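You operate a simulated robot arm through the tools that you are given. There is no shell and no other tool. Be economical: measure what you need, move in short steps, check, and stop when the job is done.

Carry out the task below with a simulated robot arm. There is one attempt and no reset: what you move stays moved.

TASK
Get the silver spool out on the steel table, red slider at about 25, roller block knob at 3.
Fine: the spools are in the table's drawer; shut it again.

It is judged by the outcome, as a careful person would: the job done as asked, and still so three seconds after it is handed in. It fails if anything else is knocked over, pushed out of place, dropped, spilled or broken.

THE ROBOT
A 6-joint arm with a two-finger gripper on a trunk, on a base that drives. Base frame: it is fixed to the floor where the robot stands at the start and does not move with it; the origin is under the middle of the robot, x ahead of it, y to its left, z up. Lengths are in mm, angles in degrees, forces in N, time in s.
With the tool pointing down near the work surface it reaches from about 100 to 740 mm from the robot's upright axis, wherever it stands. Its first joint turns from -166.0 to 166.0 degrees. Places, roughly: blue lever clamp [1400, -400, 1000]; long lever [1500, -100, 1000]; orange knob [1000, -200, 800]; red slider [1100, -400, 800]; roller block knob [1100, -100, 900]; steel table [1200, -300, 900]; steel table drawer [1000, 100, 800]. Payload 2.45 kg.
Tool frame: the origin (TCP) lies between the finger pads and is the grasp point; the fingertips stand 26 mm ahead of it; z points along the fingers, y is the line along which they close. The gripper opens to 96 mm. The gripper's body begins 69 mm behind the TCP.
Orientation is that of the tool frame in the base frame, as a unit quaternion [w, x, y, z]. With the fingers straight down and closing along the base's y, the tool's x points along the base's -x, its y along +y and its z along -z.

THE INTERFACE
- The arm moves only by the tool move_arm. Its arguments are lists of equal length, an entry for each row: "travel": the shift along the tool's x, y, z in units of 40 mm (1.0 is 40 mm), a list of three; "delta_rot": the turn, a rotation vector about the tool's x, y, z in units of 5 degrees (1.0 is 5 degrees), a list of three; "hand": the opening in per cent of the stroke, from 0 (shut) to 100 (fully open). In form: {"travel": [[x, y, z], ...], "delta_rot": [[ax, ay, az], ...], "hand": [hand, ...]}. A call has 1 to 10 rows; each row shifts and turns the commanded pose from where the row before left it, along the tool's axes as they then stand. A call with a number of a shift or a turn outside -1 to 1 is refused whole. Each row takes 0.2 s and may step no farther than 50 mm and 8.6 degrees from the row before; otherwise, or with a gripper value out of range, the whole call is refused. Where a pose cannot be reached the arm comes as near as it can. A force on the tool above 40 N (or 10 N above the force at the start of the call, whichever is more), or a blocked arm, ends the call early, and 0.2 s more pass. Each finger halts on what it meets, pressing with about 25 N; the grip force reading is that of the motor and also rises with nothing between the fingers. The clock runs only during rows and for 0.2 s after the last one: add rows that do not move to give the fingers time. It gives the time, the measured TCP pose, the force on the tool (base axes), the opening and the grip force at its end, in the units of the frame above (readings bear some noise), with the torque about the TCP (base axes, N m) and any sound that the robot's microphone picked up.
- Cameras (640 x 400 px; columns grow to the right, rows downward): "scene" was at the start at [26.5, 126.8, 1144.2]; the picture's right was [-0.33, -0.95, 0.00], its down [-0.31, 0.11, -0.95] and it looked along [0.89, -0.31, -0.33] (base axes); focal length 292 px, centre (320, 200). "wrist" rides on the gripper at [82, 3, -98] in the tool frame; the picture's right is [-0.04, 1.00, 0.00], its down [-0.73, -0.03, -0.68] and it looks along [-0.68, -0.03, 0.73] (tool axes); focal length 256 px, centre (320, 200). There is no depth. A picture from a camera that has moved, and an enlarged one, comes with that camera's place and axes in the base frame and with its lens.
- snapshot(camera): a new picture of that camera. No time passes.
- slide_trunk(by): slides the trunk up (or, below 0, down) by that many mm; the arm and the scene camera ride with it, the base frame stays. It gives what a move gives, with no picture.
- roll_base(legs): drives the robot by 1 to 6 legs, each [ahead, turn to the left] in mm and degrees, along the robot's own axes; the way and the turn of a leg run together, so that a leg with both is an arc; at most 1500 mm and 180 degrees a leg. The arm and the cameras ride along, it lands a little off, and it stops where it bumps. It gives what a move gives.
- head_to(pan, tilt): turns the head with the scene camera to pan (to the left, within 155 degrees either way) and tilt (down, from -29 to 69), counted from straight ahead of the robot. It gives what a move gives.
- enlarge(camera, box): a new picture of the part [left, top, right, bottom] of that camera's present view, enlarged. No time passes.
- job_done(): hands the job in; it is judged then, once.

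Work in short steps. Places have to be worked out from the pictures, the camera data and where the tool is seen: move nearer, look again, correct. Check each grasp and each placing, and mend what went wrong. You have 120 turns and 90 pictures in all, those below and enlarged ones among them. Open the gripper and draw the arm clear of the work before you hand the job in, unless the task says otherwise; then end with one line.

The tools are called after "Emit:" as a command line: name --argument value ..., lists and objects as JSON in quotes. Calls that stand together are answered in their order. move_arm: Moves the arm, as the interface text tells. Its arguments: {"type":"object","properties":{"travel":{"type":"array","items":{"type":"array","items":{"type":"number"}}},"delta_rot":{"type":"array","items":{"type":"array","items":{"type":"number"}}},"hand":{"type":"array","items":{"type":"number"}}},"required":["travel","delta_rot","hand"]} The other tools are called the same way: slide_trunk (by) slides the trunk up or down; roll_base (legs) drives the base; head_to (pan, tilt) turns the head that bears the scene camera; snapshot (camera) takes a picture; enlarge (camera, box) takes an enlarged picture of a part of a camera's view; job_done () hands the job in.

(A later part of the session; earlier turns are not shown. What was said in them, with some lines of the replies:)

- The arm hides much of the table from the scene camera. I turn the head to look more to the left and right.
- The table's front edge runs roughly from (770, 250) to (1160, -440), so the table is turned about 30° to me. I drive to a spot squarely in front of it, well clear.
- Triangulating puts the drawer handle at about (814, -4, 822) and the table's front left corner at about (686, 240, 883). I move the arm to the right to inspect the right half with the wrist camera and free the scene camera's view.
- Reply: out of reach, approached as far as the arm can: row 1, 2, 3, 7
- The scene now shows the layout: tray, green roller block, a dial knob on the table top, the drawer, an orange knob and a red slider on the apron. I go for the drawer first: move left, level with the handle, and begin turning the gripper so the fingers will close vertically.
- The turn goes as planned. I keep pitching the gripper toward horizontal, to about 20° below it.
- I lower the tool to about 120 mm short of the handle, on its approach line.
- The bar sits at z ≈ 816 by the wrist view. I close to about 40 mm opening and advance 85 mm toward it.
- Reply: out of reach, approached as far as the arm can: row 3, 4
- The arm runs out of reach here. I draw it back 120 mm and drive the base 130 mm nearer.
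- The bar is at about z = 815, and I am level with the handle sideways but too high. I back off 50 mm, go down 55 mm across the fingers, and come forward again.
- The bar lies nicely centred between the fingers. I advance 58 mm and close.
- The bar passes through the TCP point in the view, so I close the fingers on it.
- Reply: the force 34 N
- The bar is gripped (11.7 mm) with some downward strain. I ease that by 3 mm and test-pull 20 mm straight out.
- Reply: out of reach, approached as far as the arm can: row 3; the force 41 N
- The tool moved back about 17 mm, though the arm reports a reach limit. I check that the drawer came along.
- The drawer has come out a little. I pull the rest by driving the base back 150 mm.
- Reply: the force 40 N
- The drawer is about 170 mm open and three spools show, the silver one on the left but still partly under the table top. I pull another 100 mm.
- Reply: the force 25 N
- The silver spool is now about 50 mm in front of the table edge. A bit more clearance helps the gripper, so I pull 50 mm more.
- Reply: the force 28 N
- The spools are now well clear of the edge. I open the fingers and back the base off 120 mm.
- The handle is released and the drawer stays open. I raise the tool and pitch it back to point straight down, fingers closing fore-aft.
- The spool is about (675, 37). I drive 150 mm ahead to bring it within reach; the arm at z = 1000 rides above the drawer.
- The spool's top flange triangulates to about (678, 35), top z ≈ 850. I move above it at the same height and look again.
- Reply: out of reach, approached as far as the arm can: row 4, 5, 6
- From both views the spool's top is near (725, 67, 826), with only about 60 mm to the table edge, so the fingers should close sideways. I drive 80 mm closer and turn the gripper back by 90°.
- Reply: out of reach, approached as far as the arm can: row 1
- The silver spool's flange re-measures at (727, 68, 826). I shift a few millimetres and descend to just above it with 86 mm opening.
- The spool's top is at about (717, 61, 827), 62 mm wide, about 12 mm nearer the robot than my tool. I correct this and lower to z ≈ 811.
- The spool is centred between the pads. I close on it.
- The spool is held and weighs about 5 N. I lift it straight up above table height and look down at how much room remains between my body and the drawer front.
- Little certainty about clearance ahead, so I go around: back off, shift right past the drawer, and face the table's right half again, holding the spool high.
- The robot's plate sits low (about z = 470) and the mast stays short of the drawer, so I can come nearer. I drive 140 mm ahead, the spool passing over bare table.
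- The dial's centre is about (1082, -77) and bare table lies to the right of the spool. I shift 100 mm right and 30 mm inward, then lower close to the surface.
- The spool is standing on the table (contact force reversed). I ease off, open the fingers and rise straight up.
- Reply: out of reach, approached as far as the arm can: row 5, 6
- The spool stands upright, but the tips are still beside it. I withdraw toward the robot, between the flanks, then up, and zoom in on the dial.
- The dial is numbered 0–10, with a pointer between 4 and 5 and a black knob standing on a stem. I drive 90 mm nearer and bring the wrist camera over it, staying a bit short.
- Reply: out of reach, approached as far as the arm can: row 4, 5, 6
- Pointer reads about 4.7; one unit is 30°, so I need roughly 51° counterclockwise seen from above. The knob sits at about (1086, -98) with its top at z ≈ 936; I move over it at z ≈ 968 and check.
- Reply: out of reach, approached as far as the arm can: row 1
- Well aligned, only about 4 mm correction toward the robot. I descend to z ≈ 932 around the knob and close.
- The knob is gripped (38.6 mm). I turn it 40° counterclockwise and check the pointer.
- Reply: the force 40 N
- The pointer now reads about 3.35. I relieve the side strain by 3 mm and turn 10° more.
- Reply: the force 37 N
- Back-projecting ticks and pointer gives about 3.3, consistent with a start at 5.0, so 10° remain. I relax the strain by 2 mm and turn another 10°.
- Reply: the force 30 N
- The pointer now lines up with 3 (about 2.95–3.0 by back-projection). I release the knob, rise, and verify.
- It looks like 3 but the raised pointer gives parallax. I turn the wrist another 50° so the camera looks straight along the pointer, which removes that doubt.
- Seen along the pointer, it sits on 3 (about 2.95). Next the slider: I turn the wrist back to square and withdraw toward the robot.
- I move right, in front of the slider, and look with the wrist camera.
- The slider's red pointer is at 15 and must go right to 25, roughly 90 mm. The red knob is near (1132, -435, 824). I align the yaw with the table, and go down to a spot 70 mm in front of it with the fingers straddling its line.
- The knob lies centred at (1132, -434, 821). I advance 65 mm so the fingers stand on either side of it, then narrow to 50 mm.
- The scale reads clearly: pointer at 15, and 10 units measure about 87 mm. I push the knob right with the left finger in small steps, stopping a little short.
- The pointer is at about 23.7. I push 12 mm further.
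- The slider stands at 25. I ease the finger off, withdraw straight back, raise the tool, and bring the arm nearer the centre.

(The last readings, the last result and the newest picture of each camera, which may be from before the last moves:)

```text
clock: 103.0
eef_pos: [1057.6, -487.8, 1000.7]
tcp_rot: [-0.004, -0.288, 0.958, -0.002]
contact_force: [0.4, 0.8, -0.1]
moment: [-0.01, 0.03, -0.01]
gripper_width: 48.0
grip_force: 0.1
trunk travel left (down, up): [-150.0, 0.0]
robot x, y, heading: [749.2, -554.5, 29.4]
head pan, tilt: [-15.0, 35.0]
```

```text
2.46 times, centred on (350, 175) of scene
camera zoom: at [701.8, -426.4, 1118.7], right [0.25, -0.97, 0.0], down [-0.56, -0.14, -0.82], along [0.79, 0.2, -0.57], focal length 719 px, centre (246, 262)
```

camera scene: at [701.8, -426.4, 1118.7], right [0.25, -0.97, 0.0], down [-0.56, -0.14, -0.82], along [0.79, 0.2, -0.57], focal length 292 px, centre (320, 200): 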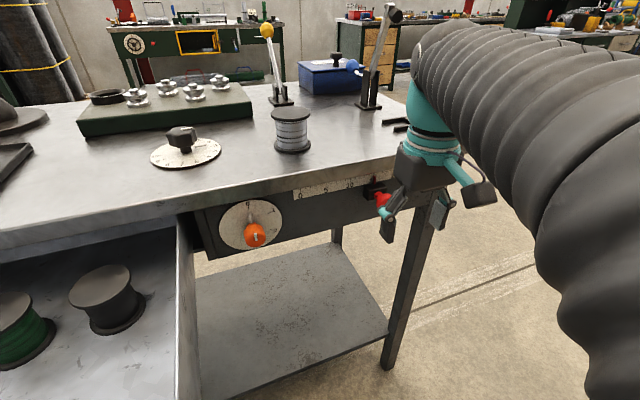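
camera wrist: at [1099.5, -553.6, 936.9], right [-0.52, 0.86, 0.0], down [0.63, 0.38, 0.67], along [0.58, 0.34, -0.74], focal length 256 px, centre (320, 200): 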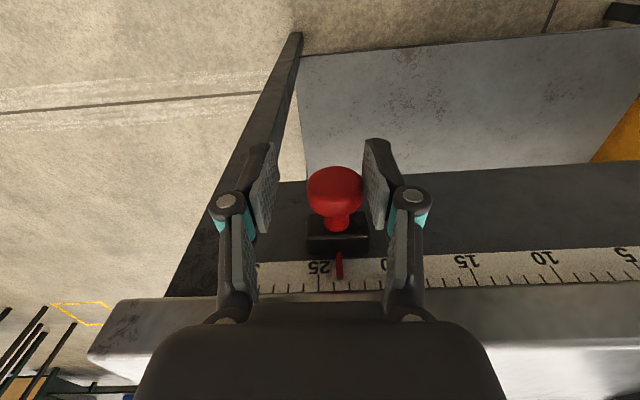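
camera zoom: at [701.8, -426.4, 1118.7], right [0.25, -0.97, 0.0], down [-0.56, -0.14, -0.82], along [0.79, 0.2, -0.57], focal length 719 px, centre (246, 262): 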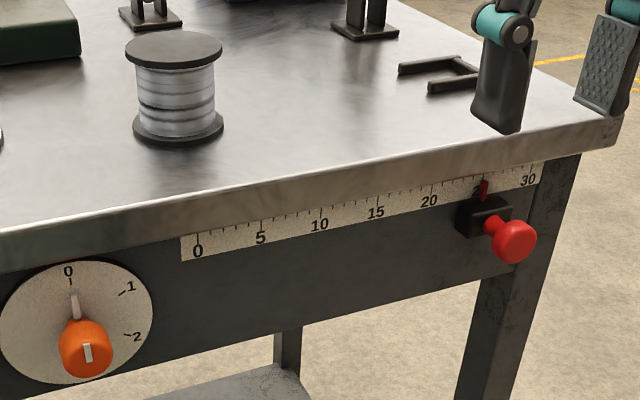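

Slider at 25 and spool standing. Now to shut the drawer: I drive back and around to face it again.

Emit:
roll_base --legs '[[-440, 0], [0, 93], [370, 0], [0, -90]]'

Emit:
head_to --pan 0 --tilt 30

Emit:
snapshot --camera "scene"

Emit:
snapshot --camera "wrist"

```text
clock: 115.3
eef_pos: [481.0, -370.6, 999.0]
tcp_rot: [-0.003, -0.3, 0.954, -0.003]
contact_force: [-0.1, -0.3, -0.3]
moment: [-0.03, 0.0, -0.02]
gripper_width: 48.1
grip_force: 0.1
trunk travel left (down, up): [-150.0, 0.0]
robot x, y, heading: [169.7, -447.0, 30.9]
head pan, tilt: [-15.0, 35.0]
```

```text
clock: 116.1
eef_pos: [480.5, -370.5, 1000.1]
tcp_rot: [-0.003, -0.3, 0.954, -0.003]
contact_force: [0.4, -0.2, -0.2]
moment: [-0.01, 0.01, 0.02]
gripper_width: 48.2
grip_force: 0.0
trunk travel left (down, up): [-150.0, 0.0]
robot x, y, heading: [170.8, -445.2, 31.0]
head pan, tilt: [0.0, 30.0]
```

```text
23 pictures are left
camera scene: at [115.2, -296.7, 1126.4], right [0.51, -0.86, 0.0], down [-0.43, -0.26, -0.87], along [0.74, 0.44, -0.5], focal length 292 px, centre (320, 200)
```

scene: 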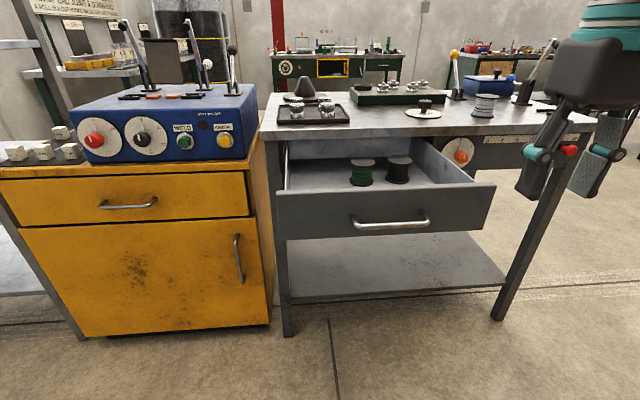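

```text
22 pictures are left
camera wrist: at [413.0, -413.3, 1098.4], right [-0.54, 0.84, 0.0], down [0.62, 0.4, 0.67], along [0.57, 0.36, -0.74], focal length 256 px, centre (320, 200)
```

wrist: 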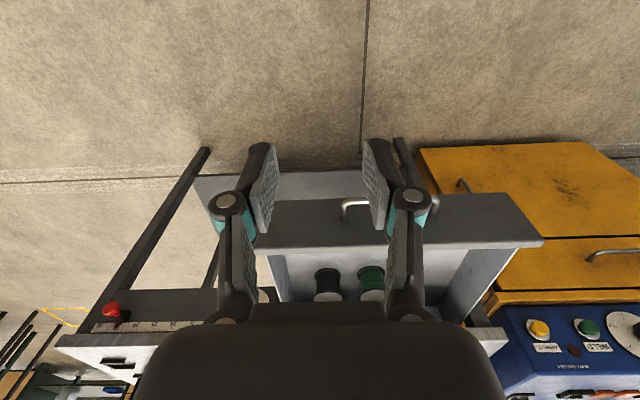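

The handle's centre now measures (573, -180), with the table normal near 33°. I turn the base 2° to square up before lowering the tool.

Emit:
roll_base --legs '[[0, 2]]'

```text
clock: 116.9
eef_pos: [477.6, -359.5, 999.9]
tcp_rot: [-0.003, -0.318, 0.948, -0.003]
contact_force: [0.0, 0.3, -0.7]
moment: [-0.02, -0.02, -0.04]
gripper_width: 47.8
grip_force: 0.1
trunk travel left (down, up): [-150.0, 0.0]
robot x, y, heading: [172.2, -449.4, 32.7]
head pan, tilt: [0.0, 30.0]
```

Heading is 32.7°. I align the tool's yaw, move to 60 mm before the handle's middle, and go down to z ≈ 816 with fingers 48 mm apart.

Emit:
move_arm --travel '[[0, 0, 0], [-0.6, 0.6, 0], [-0.6, 0.6, 0], [-0.6, 0.6, 0], [-0.6, 0.65, 0.6], [-0.55, 0, 0.8], [0, 0, 0.8], [0, 0, 0.8], [0, 0, 0.8], [0, 0, 0.8]]' --delta_rot '[[0, 0, 0.8], [0, 0, 0], [0, 0, 0], [0, 0, 0], [0, 0, 0], [0, 0, 0], [0, 0, 0], [0, 0, 0], [0, 0, 0], [0, 0, 0]]' --hand '[50, 50, 50, 50, 50, 50, 50, 50, 50, 50]'

Emit:
snapshot --camera "wrist"

Emit:
snapshot --camera "scene"

```text
clock: 119.1
eef_pos: [523.2, -215.0, 814.8]
tcp_rot: [-0.003, -0.284, 0.959, -0.004]
contact_force: [0.4, 0.0, 0.8]
moment: [0.02, 0.03, -0.03]
gripper_width: 48.1
grip_force: 0.1
trunk travel left (down, up): [-150.0, 0.0]
robot x, y, heading: [172.5, -446.9, 32.7]
head pan, tilt: [0.0, 30.0]
```

```text
21 pictures are left
camera wrist: at [454.2, -255.4, 913.3], right [-0.51, 0.86, -0.01], down [0.63, 0.38, 0.67], along [0.58, 0.34, -0.74], focal length 256 px, centre (320, 200)
```

wrist: 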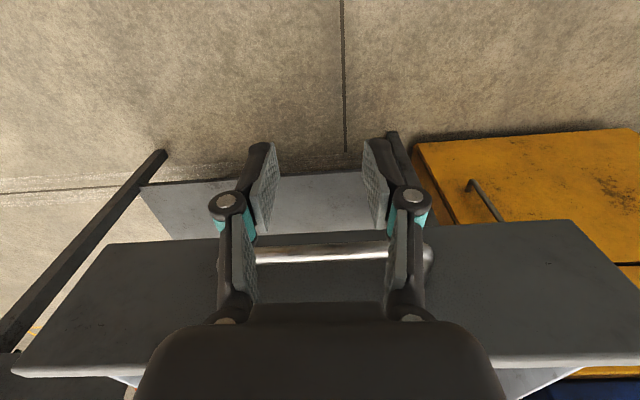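

```text
20 pictures are left
camera scene: at [109.9, -298.7, 1126.5], right [0.54, -0.84, 0.0], down [-0.42, -0.27, -0.87], along [0.73, 0.47, -0.5], focal length 292 px, centre (320, 200)
```

scene: 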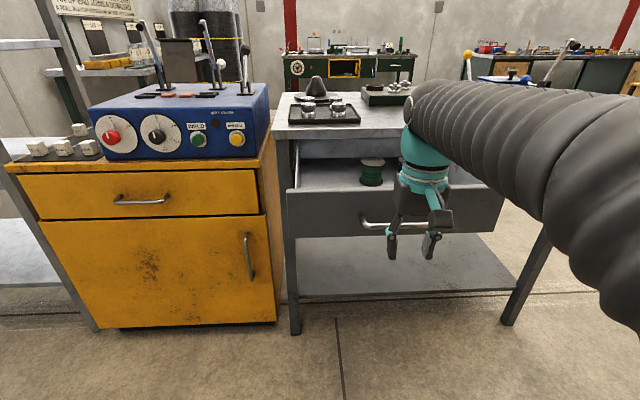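

The fingers straddle the handle's middle squarely. I push the drawer by driving 300 mm ahead.

Emit:
roll_base --legs '[[300, 0]]'

Emit:
snapshot --camera "scene"

Emit:
snapshot --camera "wrist"

```text
clock: 121.1
eef_pos: [770.8, -55.5, 813.7]
tcp_rot: [-0.003, -0.283, 0.959, -0.004]
contact_force: [0.3, 0.0, 0.3]
moment: [-0.01, 0.02, 0.01]
gripper_width: 48.1
grip_force: 0.2
trunk travel left (down, up): [-150.0, 0.0]
robot x, y, heading: [416.9, -288.1, 32.9]
head pan, tilt: [0.0, 30.0]
```

```text
19 pictures are left
camera scene: at [358.2, -138.5, 1126.5], right [0.54, -0.84, 0.0], down [-0.42, -0.27, -0.87], along [0.73, 0.47, -0.5], focal length 292 px, centre (320, 200)
```

scene: 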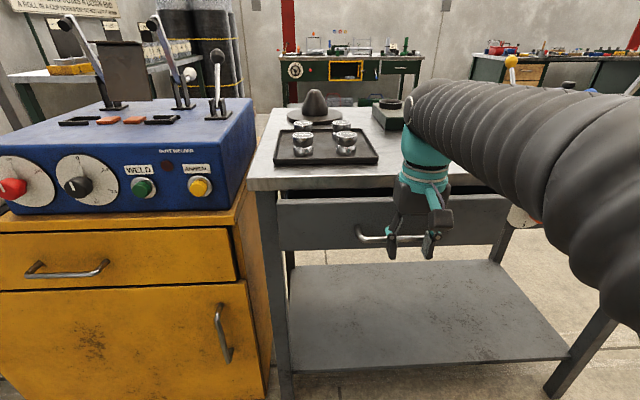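

```text
18 pictures are left
camera wrist: at [702.6, -95.5, 913.6], right [-0.51, 0.86, -0.01], down [0.63, 0.38, 0.67], along [0.58, 0.34, -0.74], focal length 256 px, centre (320, 200)
```

wrist: 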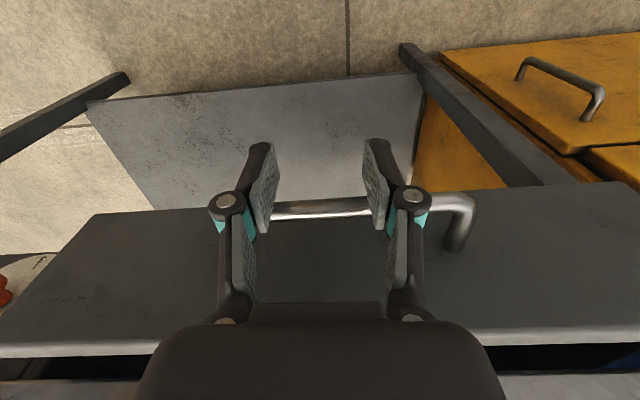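

Nearly shut, with some 50 mm left. I push 40 mm more with the base.

Emit:
roll_base --legs '[[40, 0]]'

Emit:
snapshot --camera "wrist"

```text
clock: 122.0
eef_pos: [804.4, -34.1, 814.0]
tcp_rot: [-0.002, -0.282, 0.959, -0.003]
contact_force: [-0.7, -0.2, 0.8]
moment: [-0.02, 0.0, 0.04]
gripper_width: 48.0
grip_force: 0.1
trunk travel left (down, up): [-150.0, 0.0]
robot x, y, heading: [449.9, -264.8, 32.7]
head pan, tilt: [0.0, 30.0]
```

```text
17 pictures are left
camera wrist: at [735.7, -74.2, 913.6], right [-0.51, 0.86, -0.01], down [0.63, 0.38, 0.67], along [0.58, 0.34, -0.74], focal length 256 px, centre (320, 200)
```

wrist: 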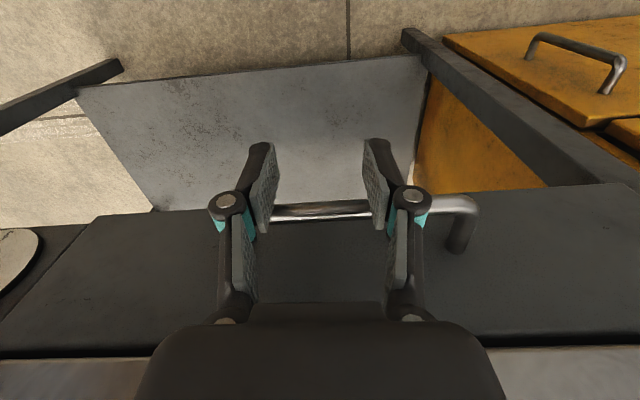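

The drawer front is still a few millimetres proud of the apron. I push the rest with the arm in small steps until it meets resistance.

Emit:
move_arm --travel '[[-0.12, 0, 0], [-0.12, 0, 0], [-0.12, 0, 0], [-0.12, 0, 0], [-0.12, 0, 0], [0, 0, 0]]' --delta_rot '[[0, 0, 0], [0, 0, 0], [0, 0, 0], [0, 0, 0], [0, 0, 0], [0, 0, 0]]' --hand '[50, 50, 50, 50, 50, 50]'

Emit:
snapshot --camera "wrist"

```text
clock: 122.8
eef_pos: [813.0, -31.3, 815.2]
tcp_rot: [-0.007, -0.283, 0.959, -0.005]
contact_force: [-17.4, -11.5, 2.8]
moment: [1.16, -1.53, 0.25]
gripper_width: 48.1
grip_force: 0.0
trunk travel left (down, up): [-150.0, 0.0]
robot x, y, heading: [450.5, -265.3, 32.7]
head pan, tilt: [0.0, 30.0]
stopped in row 4: the force on the tool passed its limit at 52 N (the readings are from after the stop); the commanded pose is now the measured one
```

```text
16 pictures are left
camera wrist: at [743.6, -70.1, 914.8], right [-0.51, 0.86, -0.01], down [0.64, 0.38, 0.67], along [0.58, 0.34, -0.74], focal length 256 px, centre (320, 200)
```

wrist: 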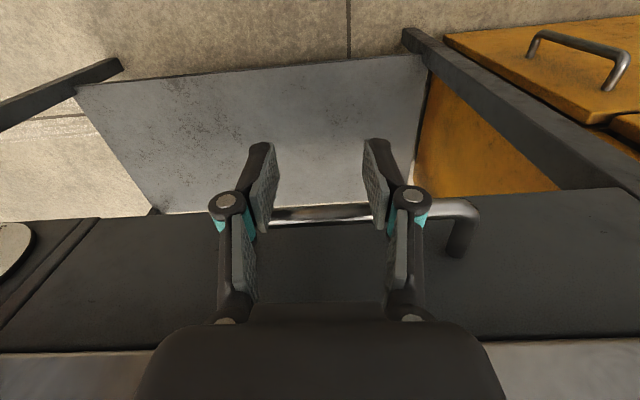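

It met a firm stop and the drawer front is flush with the apron. I back off, raise the arm and check.

Emit:
move_arm --travel '[[0.5, 0, 0], [0.8, 0, 0], [0.8, 0, 0], [0, 0, -0.8], [0, 0, -0.8], [0, 0, -0.8], [0, 0, -0.8], [0, 0, -0.8], [0, 0, 0]]' --delta_rot '[[0, 0, 0], [0, 0, 0], [0, 0, 0], [0, 0, 0], [0, 0, 0], [0, 0, 0], [0, 0, 0], [0, 0, 0], [0, 0, 0]]' --hand '[80, 80, 80, 80, 80, 80, 80, 80, 80]'

Emit:
roll_base --legs '[[-250, 0]]'

Emit:
snapshot --camera "scene"

Emit:
snapshot --camera "wrist"

```text
clock: 124.8
eef_pos: [745.3, -73.2, 976.9]
tcp_rot: [-0.006, -0.284, 0.959, -0.005]
contact_force: [-0.1, 0.3, -0.9]
moment: [0.0, 0.03, 0.0]
gripper_width: 76.8
grip_force: 0.1
trunk travel left (down, up): [-150.0, 0.0]
robot x, y, heading: [452.6, -268.2, 33.1]
head pan, tilt: [0.0, 30.0]
```

```text
clock: 126.6
eef_pos: [534.2, -209.6, 975.7]
tcp_rot: [-0.007, -0.284, 0.959, -0.005]
contact_force: [0.4, 0.1, -0.3]
moment: [0.01, -0.02, -0.01]
gripper_width: 76.7
grip_force: 0.1
trunk travel left (down, up): [-150.0, 0.0]
robot x, y, heading: [239.3, -401.1, 33.2]
head pan, tilt: [0.0, 30.0]
```

```text
15 pictures are left
camera scene: at [179.4, -253.9, 1126.5], right [0.54, -0.84, 0.0], down [-0.42, -0.27, -0.87], along [0.73, 0.47, -0.5], focal length 292 px, centre (320, 200)
```

scene: 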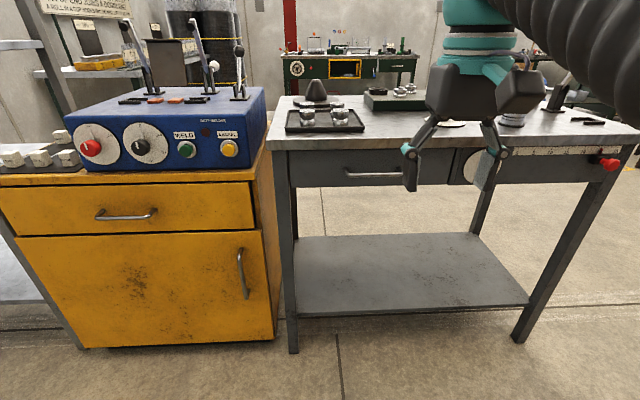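

```text
14 pictures are left
camera wrist: at [466.5, -249.3, 1076.7], right [-0.51, 0.86, -0.01], down [0.64, 0.38, 0.67], along [0.58, 0.34, -0.74], focal length 256 px, centre (320, 200)
```

wrist: 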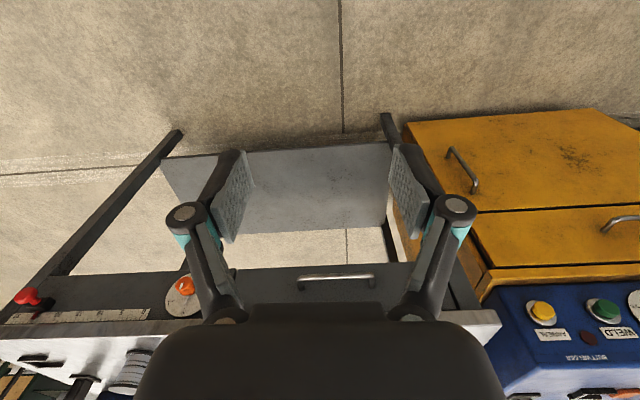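

The drawer is shut. One last zoom on the right part to confirm spool, knob and slider.

Emit:
move_arm --travel '[[0, 0.9, 0], [0, 0.9, 0], [0, 0.9, 0], [0, 0.9, 0], [0, 0, 0]]' --delta_rot '[[0, 0, 0], [0, 0, 0], [0, 0, 0], [0, 0, 0], [0, 0, 0]]' --hand '[80, 80, 80, 80, 80]'

Emit:
enlarge --camera "wrist" --box '[0, 200, 320, 400]'

Emit:
enlarge --camera "scene" --box '[270, 70, 640, 230]'

```text
clock: 127.8
eef_pos: [455.5, -90.0, 974.2]
tcp_rot: [-0.007, -0.285, 0.959, -0.005]
contact_force: [0.4, 0.6, 0.3]
moment: [0.0, -0.02, -0.02]
gripper_width: 76.9
grip_force: 0.1
trunk travel left (down, up): [-150.0, 0.0]
robot x, y, heading: [240.7, -401.4, 32.8]
head pan, tilt: [0.0, 30.0]
```

```text
2.00 times, centred on (160, 300) of wrist
camera zoom: at [387.2, -129.6, 1074.1], right [-0.51, 0.86, -0.01], down [0.64, 0.38, 0.67], along [0.58, 0.34, -0.74], focal length 512 px, centre (640, 0)
```

zoom: 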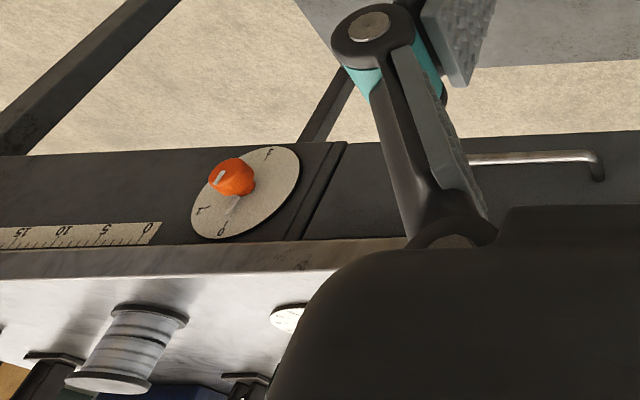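

```text
1.73 times, centred on (455, 150) of scene
camera zoom: at [179.4, -253.9, 1126.5], right [0.54, -0.84, 0.0], down [-0.42, -0.27, -0.87], along [0.73, 0.47, -0.5], focal length 505 px, centre (86, 286)
```

zoom: 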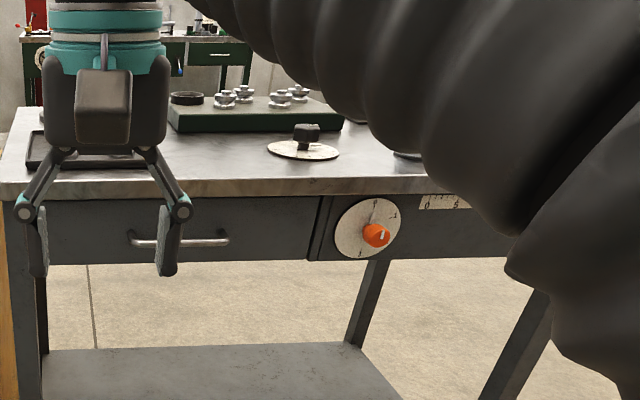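

The spool stands on the table, the drawer is shut flush, the knob is at 3 and the slider at 25; the gripper is open and clear. I hand the job in.

Emit:
job_done

```text
The job is handed in.
```

The silver spool is standing on the steel table, the red slider is at about 25, the roller block knob is at 3, and the drawer is shut again.
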